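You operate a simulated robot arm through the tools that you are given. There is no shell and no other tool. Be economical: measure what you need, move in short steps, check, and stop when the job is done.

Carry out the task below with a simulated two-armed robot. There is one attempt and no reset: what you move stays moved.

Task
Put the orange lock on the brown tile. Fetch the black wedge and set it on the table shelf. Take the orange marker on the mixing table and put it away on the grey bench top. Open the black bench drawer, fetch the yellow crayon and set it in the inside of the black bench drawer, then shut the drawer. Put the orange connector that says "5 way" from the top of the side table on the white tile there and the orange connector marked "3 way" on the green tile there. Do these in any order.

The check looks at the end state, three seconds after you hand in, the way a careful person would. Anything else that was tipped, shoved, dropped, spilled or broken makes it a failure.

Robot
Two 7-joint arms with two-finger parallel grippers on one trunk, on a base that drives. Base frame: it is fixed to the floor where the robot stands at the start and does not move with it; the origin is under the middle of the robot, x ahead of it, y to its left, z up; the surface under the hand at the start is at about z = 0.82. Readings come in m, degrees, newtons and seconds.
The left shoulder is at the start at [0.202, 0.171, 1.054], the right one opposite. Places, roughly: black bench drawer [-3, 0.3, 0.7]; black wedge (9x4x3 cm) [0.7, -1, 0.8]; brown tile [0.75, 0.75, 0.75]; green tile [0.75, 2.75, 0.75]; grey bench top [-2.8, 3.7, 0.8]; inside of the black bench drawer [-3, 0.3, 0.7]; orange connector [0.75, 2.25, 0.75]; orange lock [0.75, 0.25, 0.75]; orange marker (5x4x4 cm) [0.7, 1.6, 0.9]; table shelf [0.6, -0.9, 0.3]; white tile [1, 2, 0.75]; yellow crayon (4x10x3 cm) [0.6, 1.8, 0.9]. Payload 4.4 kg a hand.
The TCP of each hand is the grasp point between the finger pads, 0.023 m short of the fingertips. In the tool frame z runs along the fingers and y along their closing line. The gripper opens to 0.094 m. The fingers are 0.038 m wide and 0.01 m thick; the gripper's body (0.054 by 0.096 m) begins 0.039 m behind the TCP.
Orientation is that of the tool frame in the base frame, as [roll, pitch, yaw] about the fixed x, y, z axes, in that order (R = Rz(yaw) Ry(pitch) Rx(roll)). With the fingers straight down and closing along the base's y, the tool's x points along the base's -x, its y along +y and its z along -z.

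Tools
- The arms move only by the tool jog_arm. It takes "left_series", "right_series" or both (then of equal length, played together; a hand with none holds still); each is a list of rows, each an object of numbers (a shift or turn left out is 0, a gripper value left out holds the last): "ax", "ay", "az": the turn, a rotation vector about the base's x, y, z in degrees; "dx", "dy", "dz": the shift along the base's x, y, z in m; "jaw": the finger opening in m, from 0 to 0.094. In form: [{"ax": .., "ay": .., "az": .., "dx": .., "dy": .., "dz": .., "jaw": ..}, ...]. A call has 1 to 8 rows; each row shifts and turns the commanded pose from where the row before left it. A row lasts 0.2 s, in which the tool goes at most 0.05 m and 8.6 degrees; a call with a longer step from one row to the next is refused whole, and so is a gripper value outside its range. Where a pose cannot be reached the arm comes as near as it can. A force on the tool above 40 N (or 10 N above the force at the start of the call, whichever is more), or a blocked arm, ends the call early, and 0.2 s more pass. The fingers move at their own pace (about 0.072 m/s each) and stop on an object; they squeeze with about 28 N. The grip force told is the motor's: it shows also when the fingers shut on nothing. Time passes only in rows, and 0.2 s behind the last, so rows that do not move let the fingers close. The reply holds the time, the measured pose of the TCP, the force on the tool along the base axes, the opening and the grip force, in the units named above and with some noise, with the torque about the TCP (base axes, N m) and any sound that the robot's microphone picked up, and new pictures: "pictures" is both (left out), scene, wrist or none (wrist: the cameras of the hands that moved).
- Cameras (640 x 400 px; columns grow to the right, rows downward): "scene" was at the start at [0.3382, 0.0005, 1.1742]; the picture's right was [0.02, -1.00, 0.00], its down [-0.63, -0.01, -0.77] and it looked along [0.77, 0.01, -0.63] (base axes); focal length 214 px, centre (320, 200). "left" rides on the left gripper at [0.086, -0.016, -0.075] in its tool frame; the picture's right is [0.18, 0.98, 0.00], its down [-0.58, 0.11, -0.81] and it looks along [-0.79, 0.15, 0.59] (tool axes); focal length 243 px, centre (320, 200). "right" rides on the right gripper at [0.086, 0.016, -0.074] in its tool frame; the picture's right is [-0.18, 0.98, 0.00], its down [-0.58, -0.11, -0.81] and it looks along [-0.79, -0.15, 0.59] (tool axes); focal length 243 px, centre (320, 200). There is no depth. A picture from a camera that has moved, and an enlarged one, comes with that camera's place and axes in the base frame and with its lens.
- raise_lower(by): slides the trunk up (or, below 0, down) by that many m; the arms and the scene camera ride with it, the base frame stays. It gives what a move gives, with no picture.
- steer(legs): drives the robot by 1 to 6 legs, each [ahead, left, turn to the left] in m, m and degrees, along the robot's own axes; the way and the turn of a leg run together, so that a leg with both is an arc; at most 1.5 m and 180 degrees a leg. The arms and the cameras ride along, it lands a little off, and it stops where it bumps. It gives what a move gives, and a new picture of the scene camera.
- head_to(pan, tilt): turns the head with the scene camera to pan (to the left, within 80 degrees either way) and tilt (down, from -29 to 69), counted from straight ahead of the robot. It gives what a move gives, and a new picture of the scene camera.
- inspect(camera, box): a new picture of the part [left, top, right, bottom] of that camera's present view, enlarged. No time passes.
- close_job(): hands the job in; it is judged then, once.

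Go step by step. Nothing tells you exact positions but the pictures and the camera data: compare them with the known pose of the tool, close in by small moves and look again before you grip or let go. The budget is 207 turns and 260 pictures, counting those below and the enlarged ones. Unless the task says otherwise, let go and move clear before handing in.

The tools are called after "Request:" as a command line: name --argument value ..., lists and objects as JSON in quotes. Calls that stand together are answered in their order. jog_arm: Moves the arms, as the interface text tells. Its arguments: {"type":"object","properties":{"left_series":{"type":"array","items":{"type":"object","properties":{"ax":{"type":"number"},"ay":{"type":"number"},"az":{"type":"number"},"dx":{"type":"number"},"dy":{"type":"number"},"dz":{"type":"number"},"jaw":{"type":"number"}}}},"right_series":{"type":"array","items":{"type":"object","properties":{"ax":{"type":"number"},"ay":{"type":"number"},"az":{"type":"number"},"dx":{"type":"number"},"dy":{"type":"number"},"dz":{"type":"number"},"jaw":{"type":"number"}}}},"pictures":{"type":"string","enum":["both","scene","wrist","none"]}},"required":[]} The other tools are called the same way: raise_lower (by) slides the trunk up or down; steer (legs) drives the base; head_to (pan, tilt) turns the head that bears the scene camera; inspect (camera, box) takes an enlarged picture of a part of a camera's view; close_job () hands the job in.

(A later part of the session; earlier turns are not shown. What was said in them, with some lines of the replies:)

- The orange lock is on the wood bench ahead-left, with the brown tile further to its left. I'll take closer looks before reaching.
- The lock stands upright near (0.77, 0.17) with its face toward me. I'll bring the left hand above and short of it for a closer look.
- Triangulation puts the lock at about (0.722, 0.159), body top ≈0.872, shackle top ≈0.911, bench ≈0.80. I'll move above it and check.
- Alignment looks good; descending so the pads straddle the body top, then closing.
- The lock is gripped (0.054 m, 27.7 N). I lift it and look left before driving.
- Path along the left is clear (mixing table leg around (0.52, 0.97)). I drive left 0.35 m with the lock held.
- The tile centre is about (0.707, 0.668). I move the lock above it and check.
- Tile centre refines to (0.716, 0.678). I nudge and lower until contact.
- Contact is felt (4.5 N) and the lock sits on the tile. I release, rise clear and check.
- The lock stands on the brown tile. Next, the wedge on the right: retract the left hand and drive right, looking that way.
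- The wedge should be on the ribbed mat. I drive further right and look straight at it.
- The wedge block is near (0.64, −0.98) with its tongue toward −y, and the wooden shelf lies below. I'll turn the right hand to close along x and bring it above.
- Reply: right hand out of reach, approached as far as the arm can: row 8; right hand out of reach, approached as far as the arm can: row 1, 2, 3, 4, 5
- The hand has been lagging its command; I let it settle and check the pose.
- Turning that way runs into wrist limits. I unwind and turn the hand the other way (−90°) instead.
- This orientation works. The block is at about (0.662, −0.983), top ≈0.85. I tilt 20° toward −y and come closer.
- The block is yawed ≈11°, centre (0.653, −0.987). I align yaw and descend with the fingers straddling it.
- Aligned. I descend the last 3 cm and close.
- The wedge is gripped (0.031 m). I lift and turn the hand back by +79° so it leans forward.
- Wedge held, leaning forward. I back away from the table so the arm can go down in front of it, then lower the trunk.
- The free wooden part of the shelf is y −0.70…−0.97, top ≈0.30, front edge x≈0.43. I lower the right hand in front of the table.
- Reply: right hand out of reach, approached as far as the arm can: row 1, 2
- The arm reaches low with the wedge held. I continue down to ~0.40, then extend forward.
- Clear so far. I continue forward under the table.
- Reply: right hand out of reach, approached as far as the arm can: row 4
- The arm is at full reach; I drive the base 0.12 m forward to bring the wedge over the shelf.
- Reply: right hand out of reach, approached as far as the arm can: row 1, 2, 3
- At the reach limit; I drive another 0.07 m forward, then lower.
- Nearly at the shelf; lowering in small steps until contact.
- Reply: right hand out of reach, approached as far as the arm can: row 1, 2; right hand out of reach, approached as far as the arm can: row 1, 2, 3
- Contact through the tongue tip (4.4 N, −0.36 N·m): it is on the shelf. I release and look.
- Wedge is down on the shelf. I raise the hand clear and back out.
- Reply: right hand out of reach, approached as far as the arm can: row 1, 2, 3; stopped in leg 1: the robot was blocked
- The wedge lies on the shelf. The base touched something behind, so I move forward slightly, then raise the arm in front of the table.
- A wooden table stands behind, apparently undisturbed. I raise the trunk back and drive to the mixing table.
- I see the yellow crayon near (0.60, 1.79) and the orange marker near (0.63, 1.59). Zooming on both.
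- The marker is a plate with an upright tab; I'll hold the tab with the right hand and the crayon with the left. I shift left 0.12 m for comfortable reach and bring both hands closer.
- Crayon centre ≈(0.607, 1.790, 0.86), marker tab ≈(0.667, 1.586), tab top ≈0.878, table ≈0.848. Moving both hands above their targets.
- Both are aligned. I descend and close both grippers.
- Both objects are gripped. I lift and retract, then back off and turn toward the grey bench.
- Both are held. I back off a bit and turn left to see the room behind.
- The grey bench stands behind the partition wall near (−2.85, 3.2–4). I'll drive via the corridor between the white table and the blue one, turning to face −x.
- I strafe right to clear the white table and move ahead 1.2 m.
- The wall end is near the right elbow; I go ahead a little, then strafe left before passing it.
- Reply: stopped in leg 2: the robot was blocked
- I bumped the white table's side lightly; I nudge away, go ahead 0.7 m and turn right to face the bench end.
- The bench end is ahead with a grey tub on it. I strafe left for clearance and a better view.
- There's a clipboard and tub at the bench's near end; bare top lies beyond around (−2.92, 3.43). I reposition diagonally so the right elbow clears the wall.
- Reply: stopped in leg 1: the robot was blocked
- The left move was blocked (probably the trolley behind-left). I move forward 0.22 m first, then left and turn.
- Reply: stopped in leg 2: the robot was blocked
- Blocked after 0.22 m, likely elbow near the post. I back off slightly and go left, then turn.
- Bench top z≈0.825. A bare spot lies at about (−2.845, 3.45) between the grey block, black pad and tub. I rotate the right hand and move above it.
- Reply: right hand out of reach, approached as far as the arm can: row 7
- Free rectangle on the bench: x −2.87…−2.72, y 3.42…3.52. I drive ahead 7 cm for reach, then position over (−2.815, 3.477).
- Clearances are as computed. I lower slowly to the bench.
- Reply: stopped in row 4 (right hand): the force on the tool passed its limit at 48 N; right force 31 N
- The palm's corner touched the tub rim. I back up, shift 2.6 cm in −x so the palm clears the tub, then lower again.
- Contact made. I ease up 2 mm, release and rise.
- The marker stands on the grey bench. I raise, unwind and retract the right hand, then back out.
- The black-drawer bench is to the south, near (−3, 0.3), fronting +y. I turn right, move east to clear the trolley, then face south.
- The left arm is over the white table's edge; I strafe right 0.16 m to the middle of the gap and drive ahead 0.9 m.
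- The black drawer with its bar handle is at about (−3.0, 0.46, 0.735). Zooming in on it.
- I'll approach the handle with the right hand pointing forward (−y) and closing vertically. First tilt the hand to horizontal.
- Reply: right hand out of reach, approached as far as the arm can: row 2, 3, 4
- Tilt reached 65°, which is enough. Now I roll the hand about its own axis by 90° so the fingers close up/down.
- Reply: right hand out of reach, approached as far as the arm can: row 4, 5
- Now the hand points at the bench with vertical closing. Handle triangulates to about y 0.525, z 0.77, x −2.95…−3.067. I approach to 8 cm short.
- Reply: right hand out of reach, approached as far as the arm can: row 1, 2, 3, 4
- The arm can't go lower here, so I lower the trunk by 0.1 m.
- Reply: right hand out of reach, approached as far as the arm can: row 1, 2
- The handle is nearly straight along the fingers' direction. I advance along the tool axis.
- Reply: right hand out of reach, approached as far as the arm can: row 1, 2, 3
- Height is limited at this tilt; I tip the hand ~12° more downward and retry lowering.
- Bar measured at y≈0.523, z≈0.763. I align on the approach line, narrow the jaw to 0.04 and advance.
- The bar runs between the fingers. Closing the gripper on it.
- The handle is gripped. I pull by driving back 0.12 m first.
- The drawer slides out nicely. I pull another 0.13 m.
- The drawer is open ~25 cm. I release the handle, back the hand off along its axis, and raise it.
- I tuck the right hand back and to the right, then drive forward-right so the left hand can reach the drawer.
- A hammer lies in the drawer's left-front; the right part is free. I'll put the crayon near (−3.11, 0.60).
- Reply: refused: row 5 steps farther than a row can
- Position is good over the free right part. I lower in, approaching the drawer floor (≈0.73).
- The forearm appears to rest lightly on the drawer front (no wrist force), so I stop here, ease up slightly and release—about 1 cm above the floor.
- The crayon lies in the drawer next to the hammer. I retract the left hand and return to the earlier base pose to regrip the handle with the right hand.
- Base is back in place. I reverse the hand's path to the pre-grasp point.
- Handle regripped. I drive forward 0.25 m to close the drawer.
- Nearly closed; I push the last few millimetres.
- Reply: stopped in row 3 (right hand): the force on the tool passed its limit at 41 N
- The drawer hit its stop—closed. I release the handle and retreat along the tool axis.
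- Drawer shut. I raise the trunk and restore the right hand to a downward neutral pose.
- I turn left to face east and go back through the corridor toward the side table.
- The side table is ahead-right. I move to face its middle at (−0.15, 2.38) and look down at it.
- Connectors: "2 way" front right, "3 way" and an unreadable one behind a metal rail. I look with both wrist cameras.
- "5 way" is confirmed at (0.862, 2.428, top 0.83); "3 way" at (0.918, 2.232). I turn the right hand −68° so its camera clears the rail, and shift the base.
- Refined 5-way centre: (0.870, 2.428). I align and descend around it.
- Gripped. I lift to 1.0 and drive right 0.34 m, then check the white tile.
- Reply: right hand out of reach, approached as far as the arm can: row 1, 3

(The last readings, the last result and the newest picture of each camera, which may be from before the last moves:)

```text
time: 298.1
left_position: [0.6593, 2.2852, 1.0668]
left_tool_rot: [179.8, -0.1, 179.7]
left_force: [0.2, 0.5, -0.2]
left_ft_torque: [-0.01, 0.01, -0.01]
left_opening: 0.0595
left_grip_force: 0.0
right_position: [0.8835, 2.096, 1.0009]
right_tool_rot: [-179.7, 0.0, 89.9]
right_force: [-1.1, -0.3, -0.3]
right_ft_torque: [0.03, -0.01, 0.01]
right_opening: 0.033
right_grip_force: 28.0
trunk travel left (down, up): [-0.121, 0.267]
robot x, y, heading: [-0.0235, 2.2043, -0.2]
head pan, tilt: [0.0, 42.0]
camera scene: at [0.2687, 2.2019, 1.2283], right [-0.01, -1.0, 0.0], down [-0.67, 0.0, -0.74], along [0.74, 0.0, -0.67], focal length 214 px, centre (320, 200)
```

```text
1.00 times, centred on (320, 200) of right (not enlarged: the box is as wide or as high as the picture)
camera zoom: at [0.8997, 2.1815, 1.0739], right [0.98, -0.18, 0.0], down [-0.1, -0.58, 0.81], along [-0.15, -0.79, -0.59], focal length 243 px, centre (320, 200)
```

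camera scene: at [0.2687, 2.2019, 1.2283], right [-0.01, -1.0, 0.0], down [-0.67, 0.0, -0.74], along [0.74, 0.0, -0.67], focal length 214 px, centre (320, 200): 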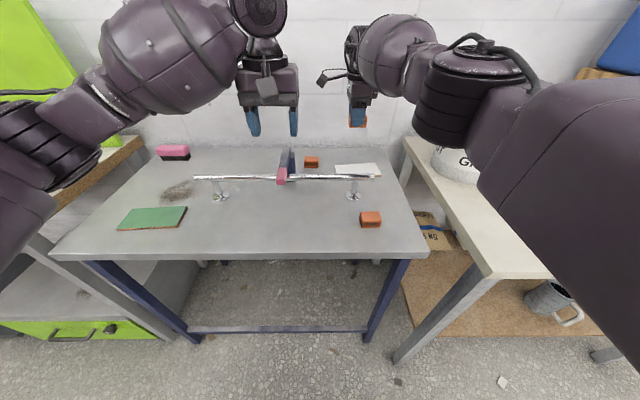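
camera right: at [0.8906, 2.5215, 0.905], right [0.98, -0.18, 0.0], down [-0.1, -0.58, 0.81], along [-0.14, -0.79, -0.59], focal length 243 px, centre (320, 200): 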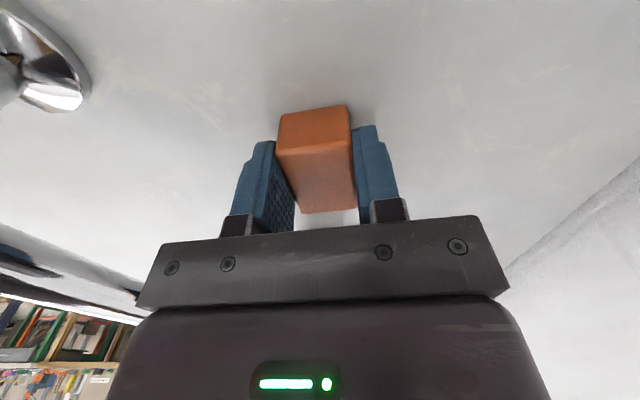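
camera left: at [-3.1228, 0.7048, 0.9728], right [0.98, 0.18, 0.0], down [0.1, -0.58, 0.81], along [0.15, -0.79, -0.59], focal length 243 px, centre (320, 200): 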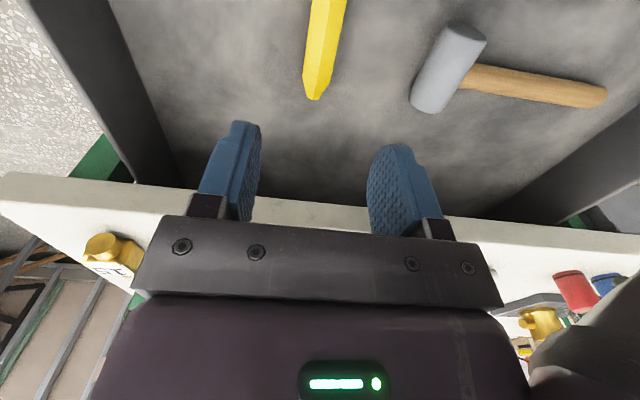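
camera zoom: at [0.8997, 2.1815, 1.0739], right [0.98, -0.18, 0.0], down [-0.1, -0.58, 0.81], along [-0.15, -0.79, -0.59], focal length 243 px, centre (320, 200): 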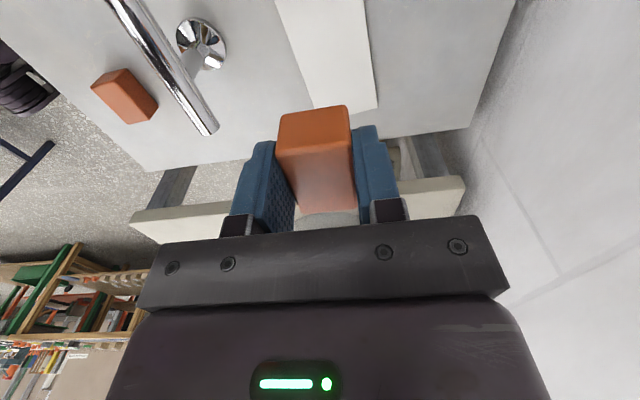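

White tile centre ≈(0.887, 2.075). I lower the 5-way above it.

Request:
jog_arm --right_series '[{"dx": 0.003, "dy": -0.021}, {"dz": -0.045}, {"dz": -0.045}, {"dz": -0.04}, {}]' --pictures "both"

```text
time: 299.3
left_position: [0.6593, 2.2855, 1.0681]
left_tool_rot: [179.9, 0.1, 179.8]
left_force: [-0.9, 0.5, 0.6]
left_ft_torque: [-0.01, -0.01, 0.0]
left_opening: 0.0599
left_grip_force: 0.0
right_position: [0.8813, 2.0738, 0.8716]
right_tool_rot: [-179.9, 0.0, 90.1]
right_force: [-0.1, 0.5, -0.2]
right_ft_torque: [0.03, -0.03, -0.02]
right_opening: 0.0334
right_grip_force: 27.8
right hand out of reach, approached as far as the arm can: row 4
trunk travel left (down, up): [-0.121, 0.267]
robot x, y, heading: [-0.022, 2.2047, -0.0]
head pan, tilt: [0.0, 42.0]
camera scene: at [0.268, 2.2023, 1.2287], right [-0.01, -1.0, 0.0], down [-0.67, 0.0, -0.74], along [0.74, 0.0, -0.67], focal length 214 px, centre (320, 200)
camera right: at [0.8971, 2.1602, 0.9457], right [0.98, -0.18, 0.0], down [-0.11, -0.58, 0.81], along [-0.15, -0.79, -0.59], focal length 243 px, centre (320, 200)
```

scene: 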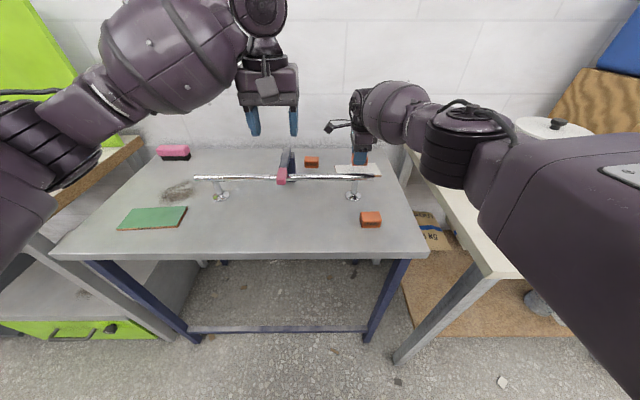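
right: 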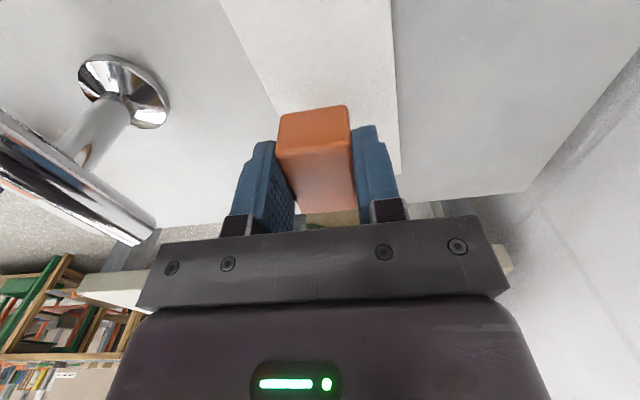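

Slightly short of reach; I drive 2.5 cm forward and lower to contact.

Request:
steer --legs '[[0.025, 0, 0]]'

Request:
jog_arm --right_series '[{"dx": -0.012, "dz": -0.01}, {"dz": -0.01}, {"dz": -0.005}, {}]' --pictures "wrist"

```text
time: 300.1
left_position: [0.6845, 2.2844, 1.069]
left_tool_rot: [179.8, 0.1, 179.8]
left_force: [-0.4, 0.0, 0.2]
left_ft_torque: [0.0, -0.04, 0.0]
left_opening: 0.0599
left_grip_force: 0.0
right_position: [0.9066, 2.0735, 0.8723]
right_tool_rot: [-179.8, 0.0, 90.0]
right_force: [-0.5, -0.2, 0.4]
right_ft_torque: [0.01, 0.0, 0.01]
right_opening: 0.0331
right_grip_force: 28.5
trunk travel left (down, up): [-0.121, 0.267]
robot x, y, heading: [0.0036, 2.2041, -0.6]
head pan, tilt: [0.0, 42.0]
camera scene: at [0.293, 2.202, 1.2287], right [-0.01, -1.0, 0.0], down [-0.67, 0.0, -0.74], along [0.74, 0.0, -0.67], focal length 214 px, centre (320, 200)
```

scene: 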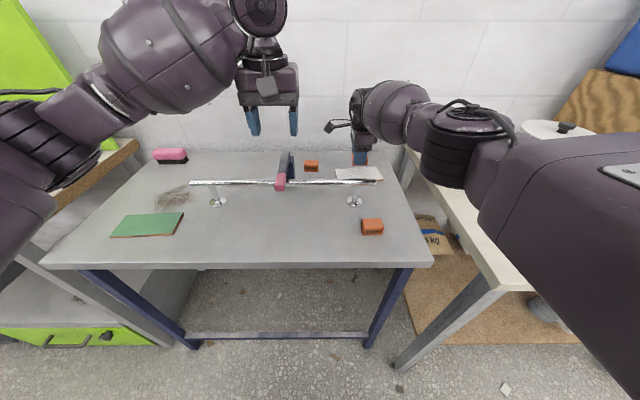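

```text
time: 301.1
left_position: [0.6842, 2.2859, 1.0673]
left_tool_rot: [179.8, 0.1, 179.8]
left_force: [0.8, 0.3, 0.6]
left_ft_torque: [-0.03, 0.02, -0.01]
left_opening: 0.06
left_grip_force: 0.0
right_position: [0.894, 2.0734, 0.8462]
right_tool_rot: [-179.8, 0.1, 90.0]
right_force: [0.5, -0.1, -1.1]
right_ft_torque: [-0.02, 0.01, 0.0]
right_opening: 0.0329
right_grip_force: 28.3
trunk travel left (down, up): [-0.121, 0.267]
robot x, y, heading: [0.004, 2.2076, -0.4]
head pan, tilt: [0.0, 42.0]
camera right: at [0.9103, 2.1595, 0.9195], right [0.98, -0.18, 0.0], down [-0.11, -0.58, 0.81], along [-0.15, -0.79, -0.59], focal length 243 px, centre (320, 200)
```

right: 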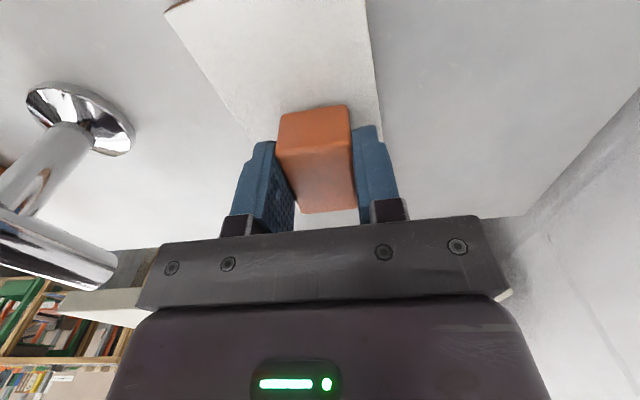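

Request:
jog_arm --right_series '[{"dz": -0.003, "dy": 0.005}, {"dz": -0.003}, {}]' --pictures "none"

```text
time: 301.9
left_position: [0.6843, 2.2862, 1.0681]
left_tool_rot: [179.8, 0.2, 179.8]
left_force: [-0.4, 0.1, 0.7]
left_ft_torque: [0.0, 0.01, 0.01]
left_opening: 0.0599
left_grip_force: 0.1
right_position: [0.8944, 2.0791, 0.8418]
right_tool_rot: [-179.8, -0.1, 90.1]
right_force: [0.3, 0.0, 1.2]
right_ft_torque: [-0.02, 0.01, -0.02]
right_opening: 0.033
right_grip_force: 28.0
trunk travel left (down, up): [-0.121, 0.267]
robot x, y, heading: [0.0038, 2.2056, -0.5]
head pan, tilt: [0.0, 42.0]
```

Request:
jog_arm --right_series '[{"dz": -0.003}, {"dz": -0.002}, {}]' --pictures "none"

```text
time: 302.7
left_position: [0.6825, 2.2848, 1.0704]
left_tool_rot: [179.7, 0.3, 179.8]
left_force: [0.1, -0.1, 0.0]
left_ft_torque: [0.0, -0.02, -0.06]
left_opening: 0.06
left_grip_force: 0.1
right_position: [0.894, 2.0789, 0.8423]
right_tool_rot: [179.9, 0.0, 90.0]
right_force: [1.7, -0.9, 19.7]
right_ft_torque: [-0.19, 0.0, 0.01]
right_opening: 0.033
right_grip_force: 27.9
trunk travel left (down, up): [-0.121, 0.267]
robot x, y, heading: [-0.0, 2.2042, -0.3]
head pan, tilt: [0.0, 42.0]
```

Firm contact with the tile. I ease up, release and rise.

Request:
jog_arm --right_series '[{"dz": 0.003}, {"jaw": 0.045}, {"jaw": 0.055}, {}, {"dz": 0.03}, {"dz": 0.04}, {"dz": 0.045}, {"dz": 0.045}]' --pictures "both"

```text
time: 304.5
left_position: [0.6824, 2.2856, 1.0681]
left_tool_rot: [179.7, 0.2, 179.8]
left_force: [0.1, -0.2, -0.8]
left_ft_torque: [0.01, -0.03, -0.01]
left_opening: 0.0599
left_grip_force: 0.1
right_position: [0.8915, 2.0799, 1.003]
right_tool_rot: [-179.8, 0.0, 90.0]
right_force: [0.1, -0.5, 0.0]
right_ft_torque: [-0.01, -0.04, 0.0]
right_opening: 0.0547
right_grip_force: 0.2
trunk travel left (down, up): [-0.121, 0.267]
robot x, y, heading: [-0.0007, 2.2014, -0.4]
head pan, tilt: [0.0, 42.0]
camera scene: at [0.2919, 2.2021, 1.2289], right [-0.01, -1.0, 0.0], down [-0.67, 0.0, -0.74], along [0.74, 0.0, -0.67], focal length 214 px, centre (320, 200)
camera right: at [0.9071, 2.1655, 1.0754], right [0.98, -0.18, 0.0], down [-0.11, -0.58, 0.81], along [-0.15, -0.79, -0.59], focal length 243 px, centre (320, 200)
```

scene: 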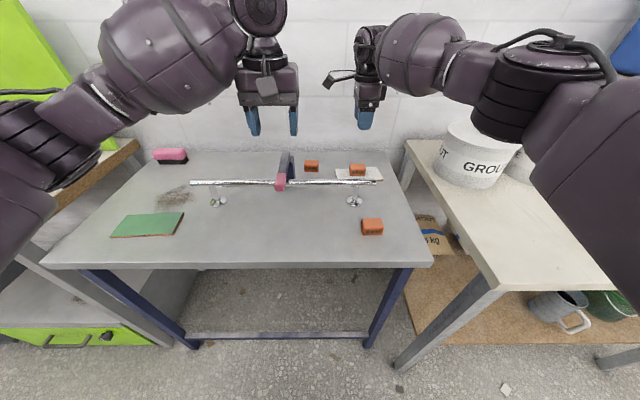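
right: 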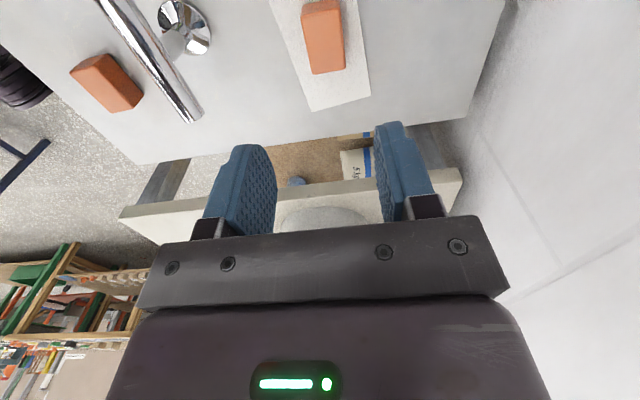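

The 5-way sits on the white tile. I retract the right hand and turn the left hand +90° for the 3-way.

Request:
jog_arm --right_series '[{"dx": -0.045, "dz": 0.02}, {"dx": -0.045, "dz": 0.02}, {"dx": -0.045}, {"dx": -0.045}, {"dx": -0.045}, {"dx": -0.045}, {}, {}]' --left_series '[{"az": 8.3}, {"az": 8.3}, {"az": 8.3}, {"az": 8.3}, {"az": 8.3}, {"az": 8.3}, {"az": 8.3}, {"az": 8.3}]' --pictures "none"

Request:
steer --legs '[[0, -0.09, 0.4]]'

Request:
jog_arm --left_series '[{"az": 8.3, "dx": 0.04, "jaw": 0.06}, {"az": 8.3, "dx": 0.04, "dy": 0.01}, {"az": 7.2, "dx": 0.04, "dy": 0.01}, {"dx": 0.04, "dy": 0.01}, {"dx": 0.035}, {"dx": 0.02, "dz": -0.03}, {"dz": -0.04}, {}]' --pictures "both"

```text
time: 306.3
left_position: [0.6843, 2.2847, 1.0676]
left_tool_rot: [179.8, 0.1, -113.6]
left_force: [0.3, -0.3, 0.6]
left_ft_torque: [0.0, -0.03, 0.03]
left_opening: 0.0601
left_grip_force: 0.1
right_position: [0.6243, 2.0796, 1.0367]
right_tool_rot: [-179.8, -0.1, 90.0]
right_force: [0.2, 0.2, -0.5]
right_ft_torque: [0.04, 0.0, 0.01]
right_opening: 0.0548
right_grip_force: 0.1
trunk travel left (down, up): [-0.121, 0.267]
robot x, y, heading: [0.003, 2.2034, -0.3]
head pan, tilt: [0.0, 42.0]
```

```text
time: 307.7
left_position: [0.6832, 2.2003, 1.0699]
left_tool_rot: [179.9, 0.1, -113.4]
left_force: [0.1, -0.3, -0.3]
left_ft_torque: [-0.02, -0.01, 0.03]
left_opening: 0.0597
left_grip_force: 0.0
right_position: [0.6243, 1.995, 1.0359]
right_tool_rot: [-179.7, 0.0, 90.4]
right_force: [-1.1, -1.5, 0.5]
right_ft_torque: [0.03, -0.02, -0.01]
right_opening: 0.0549
right_grip_force: 0.1
trunk travel left (down, up): [-0.121, 0.267]
robot x, y, heading: [0.0033, 2.1169, 0.0]
head pan, tilt: [0.0, 42.0]
camera scene: at [0.293, 2.1145, 1.2283], right [0.0, -1.0, 0.0], down [-0.67, 0.0, -0.74], along [0.74, 0.0, -0.67], focal length 214 px, centre (320, 200)
```

scene: 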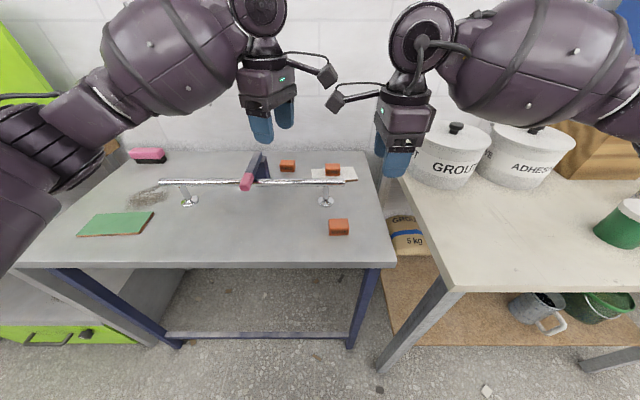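

```text
time: 309.5
left_position: [0.8961, 2.2301, 1.0016]
left_tool_rot: [-180.0, 0.2, -89.7]
left_force: [-0.4, 0.0, 0.3]
left_ft_torque: [0.0, 0.02, 0.0]
left_opening: 0.0598
left_grip_force: 0.0
right_position: [0.6236, 1.9947, 1.0375]
right_tool_rot: [-179.9, 0.1, 90.5]
right_force: [-0.3, 0.1, -0.4]
right_ft_torque: [0.01, 0.02, 0.0]
right_opening: 0.055
right_grip_force: 0.1
trunk travel left (down, up): [-0.121, 0.267]
robot x, y, heading: [0.0033, 2.1187, 0.2]
head pan, tilt: [0.0, 42.0]
camera scene: at [0.2919, 2.1148, 1.2289], right [0.0, -1.0, 0.0], down [-0.67, 0.0, -0.74], along [0.74, 0.0, -0.67], focal length 214 px, centre (320, 200)
camera left: at [0.9128, 2.1437, 1.0757], right [-0.98, -0.19, 0.0], down [-0.11, 0.58, 0.81], along [-0.15, 0.79, -0.59], focal length 243 px, centre (320, 200)
```

scene: 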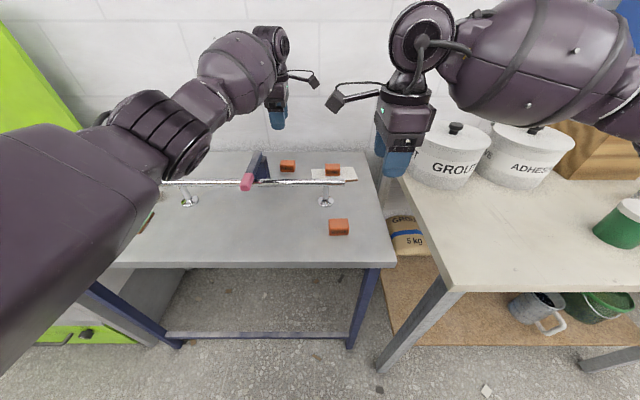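
left: 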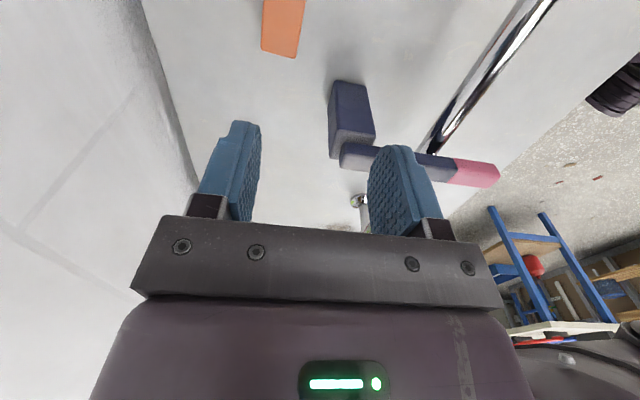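

3-way refined to (0.931, 2.226). I drive 4 cm forward for reach and come down over it.

Request:
steer --legs '[[0.04, 0, 0]]'

Request:
jog_arm --left_series '[{"dx": -0.005, "dy": -0.004}, {"dz": -0.04}, {"dz": -0.04}, {"dz": -0.03}, {}]' --pictures "wrist"

```text
time: 310.4
left_position: [0.9363, 2.2304, 1.0002]
left_tool_rot: [179.9, 0.0, -89.7]
left_force: [0.3, -1.4, 0.5]
left_ft_torque: [0.0, 0.0, -0.03]
left_opening: 0.0599
left_grip_force: 0.1
right_position: [0.6643, 1.9953, 1.0364]
right_tool_rot: [-179.8, 0.0, 90.4]
right_force: [0.3, 0.2, -0.8]
right_ft_torque: [0.02, 0.01, 0.01]
right_opening: 0.0548
right_grip_force: 0.2
trunk travel left (down, up): [-0.121, 0.267]
robot x, y, heading: [0.0396, 2.1165, 0.2]
head pan, tilt: [0.0, 42.0]
camera scene: at [0.3328, 2.115, 1.2286], right [0.0, -1.0, 0.0], down [-0.67, 0.0, -0.74], along [0.74, 0.0, -0.67], focal length 214 px, centre (320, 200)
```

scene: 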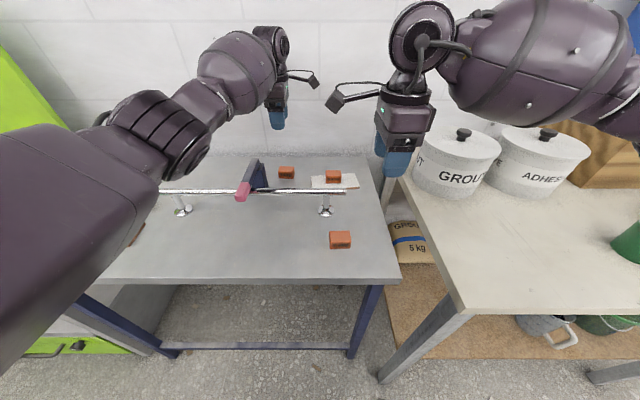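

```text
time: 311.6
left_position: [0.9311, 2.2279, 0.8887]
left_tool_rot: [179.9, 0.0, -89.5]
left_force: [-0.2, -0.5, 0.4]
left_ft_torque: [0.03, 0.02, 0.0]
left_opening: 0.0601
left_grip_force: 0.1
right_position: [0.6642, 1.9952, 1.0362]
right_tool_rot: [-179.8, -0.1, 90.4]
right_force: [-0.3, -0.7, 0.9]
right_ft_torque: [0.0, -0.01, 0.03]
right_opening: 0.0548
right_grip_force: 0.1
trunk travel left (down, up): [-0.121, 0.267]
robot x, y, heading: [0.0419, 2.1154, 0.3]
head pan, tilt: [0.0, 42.0]
camera left: at [0.9479, 2.141, 0.964], right [-0.98, -0.19, 0.0], down [-0.11, 0.58, 0.81], along [-0.16, 0.79, -0.59], focal length 243 px, centre (320, 200)
```

left: 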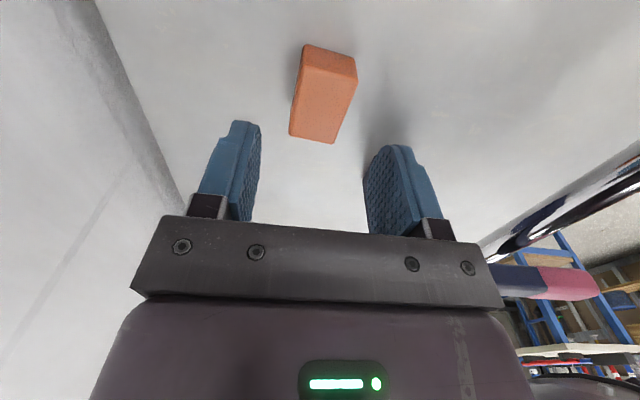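

Request:
jog_arm --left_series '[{"dx": -0.002, "dy": -0.003, "dz": -0.03}, {"dz": -0.02}, {"dz": -0.006}, {}, {"jaw": 0.03}, {"jaw": 0.02}, {}, {}]' --pictures "wrist"

```text
time: 313.4
left_position: [0.9304, 2.2231, 0.8346]
left_tool_rot: [179.8, 0.1, -89.7]
left_force: [0.3, -0.1, -0.4]
left_ft_torque: [-0.01, 0.03, 0.0]
left_opening: 0.0333
left_grip_force: 28.2
right_position: [0.6645, 1.9942, 1.0373]
right_tool_rot: [-179.7, 0.0, 90.4]
right_force: [0.3, 0.0, -0.5]
right_ft_torque: [0.02, 0.0, 0.01]
right_opening: 0.0547
right_grip_force: 0.2
trunk travel left (down, up): [-0.121, 0.267]
robot x, y, heading: [0.0394, 2.1184, 0.3]
head pan, tilt: [0.0, 42.0]
camera left: at [0.9469, 2.1378, 0.9082], right [-0.98, -0.19, 0.0], down [-0.11, 0.58, 0.81], along [-0.16, 0.79, -0.59], focal length 243 px, centre (320, 200)
```

left: 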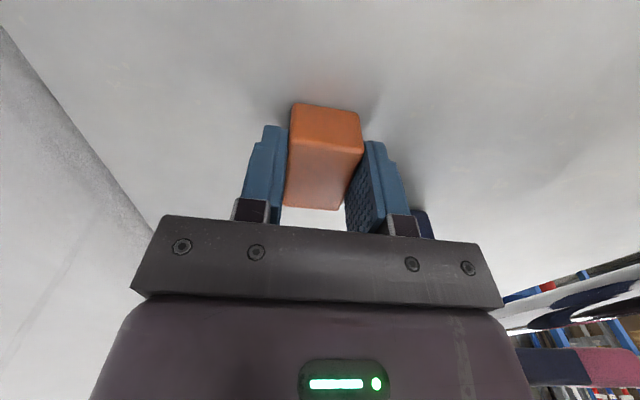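

Gripped. I lift, retract over the rail, and drive left to the green tile.

Request:
jog_arm --left_series '[{"dz": 0.045}, {"dz": 0.045}, {"dz": 0.045}, {"dz": 0.04}, {"dx": -0.045}, {"dx": -0.045}, {"dx": -0.045}, {"dx": -0.045}]' --pictures "none"

Request:
steer --legs '[[-0.1, 0, 0], [0, 0.4, 0]]'

Request:
inspect --camera "left" --box '[0, 0, 640, 400]'

```text
time: 315.2
left_position: [0.7498, 2.2227, 1.0099]
left_tool_rot: [179.7, 0.1, -89.6]
left_force: [0.6, -0.2, 0.2]
left_ft_torque: [0.04, -0.01, -0.02]
left_opening: 0.0334
left_grip_force: 27.9
right_position: [0.6643, 1.9946, 1.0369]
right_tool_rot: [-179.8, 0.0, 90.4]
right_force: [0.0, 0.6, 0.7]
right_ft_torque: [0.01, 0.0, 0.02]
right_opening: 0.0552
right_grip_force: 0.1
trunk travel left (down, up): [-0.121, 0.267]
robot x, y, heading: [0.0398, 2.1157, -0.0]
head pan, tilt: [0.0, 42.0]
```

```text
time: 320.0
left_position: [0.6512, 2.6156, 1.0098]
left_tool_rot: [179.8, 0.2, -89.8]
left_force: [0.7, -0.4, -0.6]
left_ft_torque: [0.0, 0.01, 0.01]
left_opening: 0.0331
left_grip_force: 27.8
right_position: [0.5626, 2.3883, 1.0367]
right_tool_rot: [-179.8, 0.0, 90.4]
right_force: [-0.5, 0.0, 0.6]
right_ft_torque: [0.01, 0.04, -0.01]
right_opening: 0.0549
right_grip_force: 0.1
trunk travel left (down, up): [-0.121, 0.267]
robot x, y, heading: [-0.0593, 2.5104, 0.2]
head pan, tilt: [0.0, 42.0]
camera scene: at [0.2322, 2.5095, 1.2283], right [0.0, -1.0, 0.0], down [-0.67, 0.0, -0.74], along [0.74, 0.0, -0.67], focal length 214 px, centre (320, 200)
```

scene: 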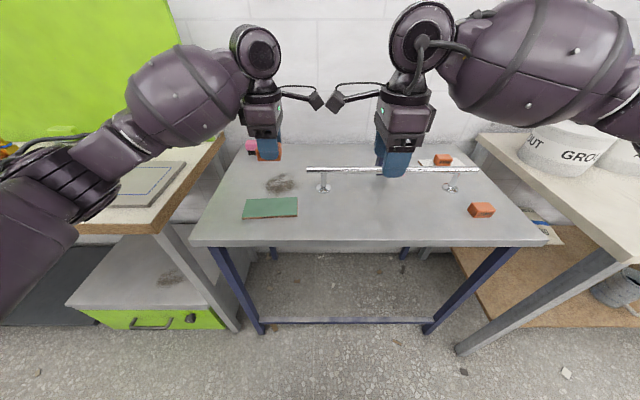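

```text
1.00 times, centred on (320, 200) of left (not enlarged: the box is as wide or as high as the picture)
camera zoom: at [0.6674, 2.5296, 1.0853], right [-0.98, -0.19, 0.0], down [-0.11, 0.58, 0.81], along [-0.16, 0.79, -0.59], focal length 243 px, centre (320, 200)
```

zoom: 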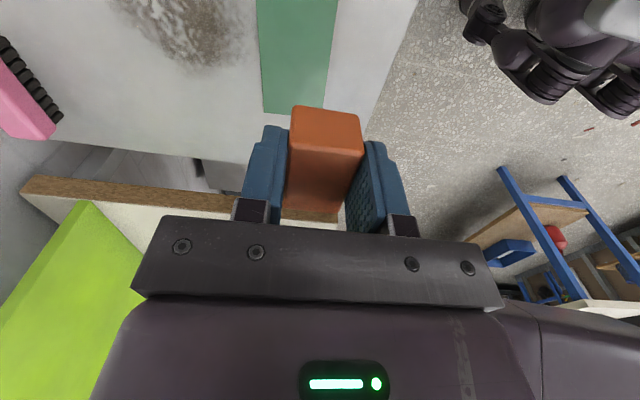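

Green tile centre ≈(0.66, 2.648). I move over it and lower.

Request:
jog_arm --left_series '[{"dx": 0.009, "dy": 0.032}, {"dz": -0.045}, {"dz": -0.045}, {"dz": -0.045}, {"dz": -0.015}, {}]' --pictures "both"

```text
time: 321.4
left_position: [0.6585, 2.648, 0.8608]
left_tool_rot: [179.7, 0.1, -89.7]
left_force: [0.0, 0.2, -0.7]
left_ft_torque: [0.0, -0.01, 0.02]
left_opening: 0.033
left_grip_force: 27.7
right_position: [0.5634, 2.3876, 1.0378]
right_tool_rot: [-179.8, 0.0, 90.5]
right_force: [-0.8, -0.6, -0.1]
right_ft_torque: [0.0, 0.0, 0.0]
right_opening: 0.0546
right_grip_force: 0.0
trunk travel left (down, up): [-0.121, 0.267]
robot x, y, heading: [-0.0589, 2.51, 0.0]
head pan, tilt: [0.0, 42.0]
camera scene: at [0.2321, 2.5093, 1.2284], right [0.0, -1.0, 0.0], down [-0.67, 0.0, -0.74], along [0.74, 0.0, -0.67], focal length 214 px, centre (320, 200)
camera left: at [0.6754, 2.5623, 0.9356], right [-0.98, -0.19, 0.0], down [-0.11, 0.58, 0.81], along [-0.15, 0.79, -0.59], focal length 243 px, centre (320, 200)
```

scene: 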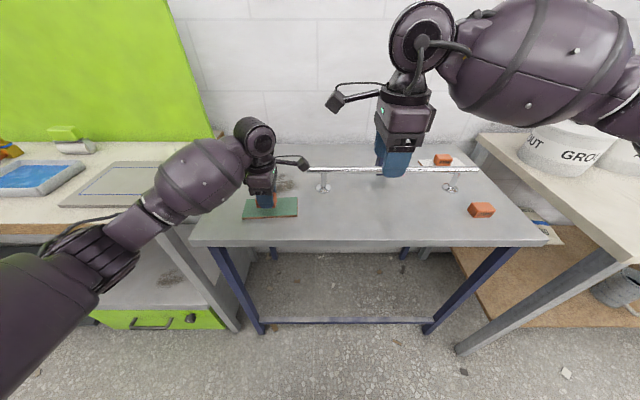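
left: 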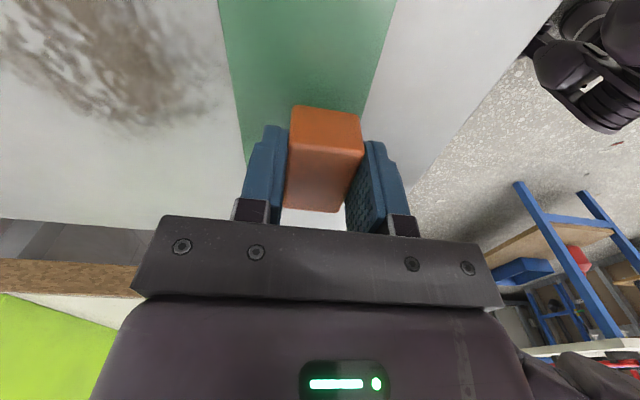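

Request:
jog_arm --left_series '[{"dx": 0.008, "dz": -0.008}, {"dz": -0.004}, {"dz": -0.003}, {}]' --pictures "none"

```text
time: 322.4
left_position: [0.6665, 2.6466, 0.8457]
left_tool_rot: [179.8, 0.1, -89.6]
left_force: [-0.6, 1.3, -0.5]
left_ft_torque: [-0.01, 0.0, 0.01]
left_opening: 0.0331
left_grip_force: 28.4
right_position: [0.5634, 2.3884, 1.0363]
right_tool_rot: [-179.7, 0.1, 90.5]
right_force: [0.4, 0.5, 0.1]
right_ft_torque: [0.01, 0.0, 0.03]
right_opening: 0.055
right_grip_force: 0.1
trunk travel left (down, up): [-0.121, 0.267]
robot x, y, heading: [-0.0584, 2.5126, 0.1]
head pan, tilt: [0.0, 42.0]
```

Request:
jog_arm --left_series '[{"dz": -0.003}, {"dz": -0.002}, {}]' --pictures "none"

```text
time: 323.2
left_position: [0.6683, 2.6475, 0.8407]
left_tool_rot: [179.8, 0.2, -89.6]
left_force: [0.0, 0.2, 3.7]
left_ft_torque: [0.12, -0.02, -0.02]
left_opening: 0.0329
left_grip_force: 27.9
right_position: [0.5628, 2.3879, 1.0369]
right_tool_rot: [-179.8, 0.0, 90.4]
right_force: [-0.6, 0.4, 0.6]
right_ft_torque: [-0.02, -0.03, -0.01]
right_opening: 0.0547
right_grip_force: 0.0
trunk travel left (down, up): [-0.121, 0.267]
robot x, y, heading: [-0.0599, 2.5087, 0.1]
head pan, tilt: [0.0, 42.0]
```

Contact felt (3.7 N). I release and rise.

Request:
jog_arm --left_series '[{"jaw": 0.045}, {"jaw": 0.055}, {}, {"dz": 0.03}, {"dz": 0.04}, {"dz": 0.045}, {"dz": 0.045}, {"dx": -0.04}]' --pictures "both"

Request:
inspect --camera "scene" --box '[220, 130, 500, 250]'

```text
time: 325.0
left_position: [0.6265, 2.6493, 1.0008]
left_tool_rot: [179.8, 0.1, -89.8]
left_force: [-0.8, 0.5, 0.5]
left_ft_torque: [-0.01, -0.01, 0.01]
left_opening: 0.0551
left_grip_force: 0.1
right_position: [0.5636, 2.3894, 1.0365]
right_tool_rot: [-179.8, 0.0, 90.4]
right_force: [0.3, 0.2, 0.0]
right_ft_torque: [-0.02, 0.0, -0.01]
right_opening: 0.055
right_grip_force: 0.0
trunk travel left (down, up): [-0.121, 0.267]
robot x, y, heading: [-0.0601, 2.5105, -0.1]
head pan, tilt: [0.0, 42.0]
camera scene: at [0.2322, 2.5098, 1.2282], right [0.0, -1.0, 0.0], down [-0.67, 0.0, -0.74], along [0.74, 0.0, -0.67], focal length 214 px, centre (320, 200)
camera left: at [0.6435, 2.5625, 1.0751], right [-0.98, -0.19, 0.0], down [-0.11, 0.58, 0.81], along [-0.16, 0.79, -0.59], focal length 243 px, centre (320, 200)
```

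scene: 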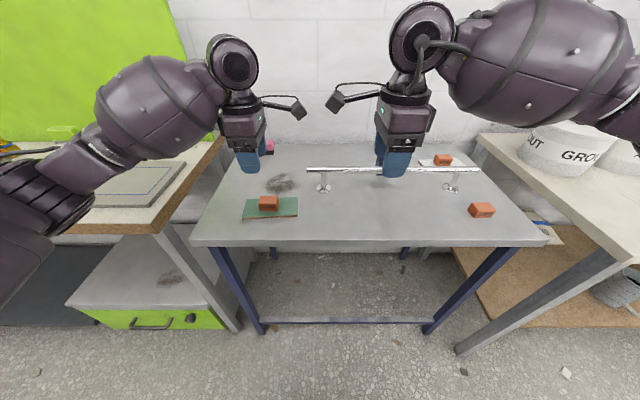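
left: 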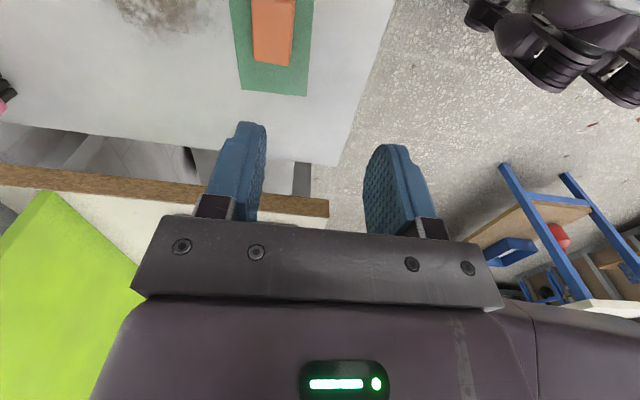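

```text
2.29 times, centred on (360, 190) of scene
camera zoom: at [0.2322, 2.5098, 1.2282], right [0.0, -1.0, 0.0], down [-0.67, 0.0, -0.74], along [0.74, 0.0, -0.67], focal length 490 px, centre (229, 223)
```

zoom: 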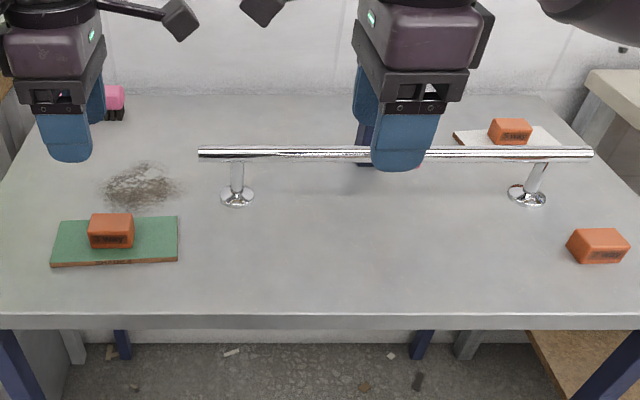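

Both connectors are on their tiles and everything else in view is undisturbed. I back the robot clear.

Request:
steer --legs '[[-0.25, 0, 0]]'

```text
time: 326.8
left_position: [0.3708, 2.6498, 1.0002]
left_tool_rot: [179.8, 0.0, -89.6]
left_force: [-0.7, -0.2, -0.2]
left_ft_torque: [0.01, -0.01, -0.03]
left_opening: 0.0548
left_grip_force: 0.0
right_position: [0.3076, 2.3897, 1.0376]
right_tool_rot: [-179.8, 0.0, 90.6]
right_force: [0.7, -1.2, 0.9]
right_ft_torque: [-0.03, 0.01, 0.02]
right_opening: 0.055
right_grip_force: 0.0
trunk travel left (down, up): [-0.121, 0.267]
robot x, y, heading: [-0.3149, 2.5123, 0.2]
head pan, tilt: [0.0, 42.0]
camera scene: at [-0.0238, 2.5097, 1.2283], right [0.0, -1.0, 0.0], down [-0.67, 0.0, -0.74], along [0.74, 0.0, -0.67], focal length 214 px, centre (320, 200)
```

scene: 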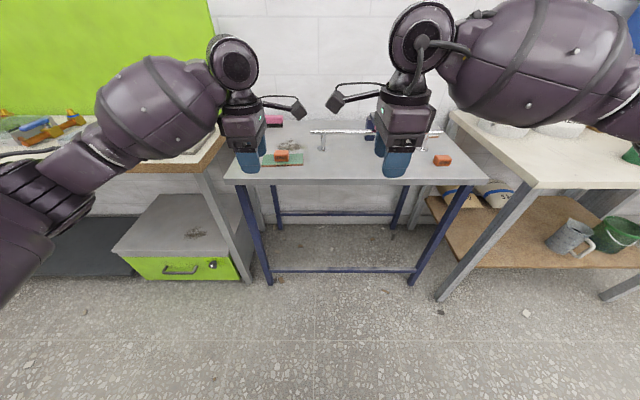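

All the items are placed, the drawer is shut and the hands are clear; handing in.

Request:
close_job

```text
The job is handed in.
```

I did all six placements and handed the job in, but the robot bumped a few things along the way, and I couldn't confirm that none of them moved.

- **Lock:** standing on the brown tile.
- **Wedge:** on the wooden table shelf, between the ruler and the grey plate.
- **Marker:** upright on the grey bench top. On the first attempt, the gripper pressed on the rim of the grey tub next to it. The tub looked unchanged in the next picture.
- **Crayon:** in the black bench drawer next to the hammer, and the drawer is pushed shut to its stop. I let the crayon go about 1 cm above the drawer floor, and it landed flat.
- **Connectors:** the "5 way" is on the white tile and the "3 way" is on the green tile.

**Bumps:** the base was stopped four times while driving. The likely causes were the wooden table behind the start position, the white table, the wheeled trolley, and the wall post by the grey bench. Nothing looked tipped or knocked over in the pictures I saw afterwards, but I didn't check whether the trolley had shifted.
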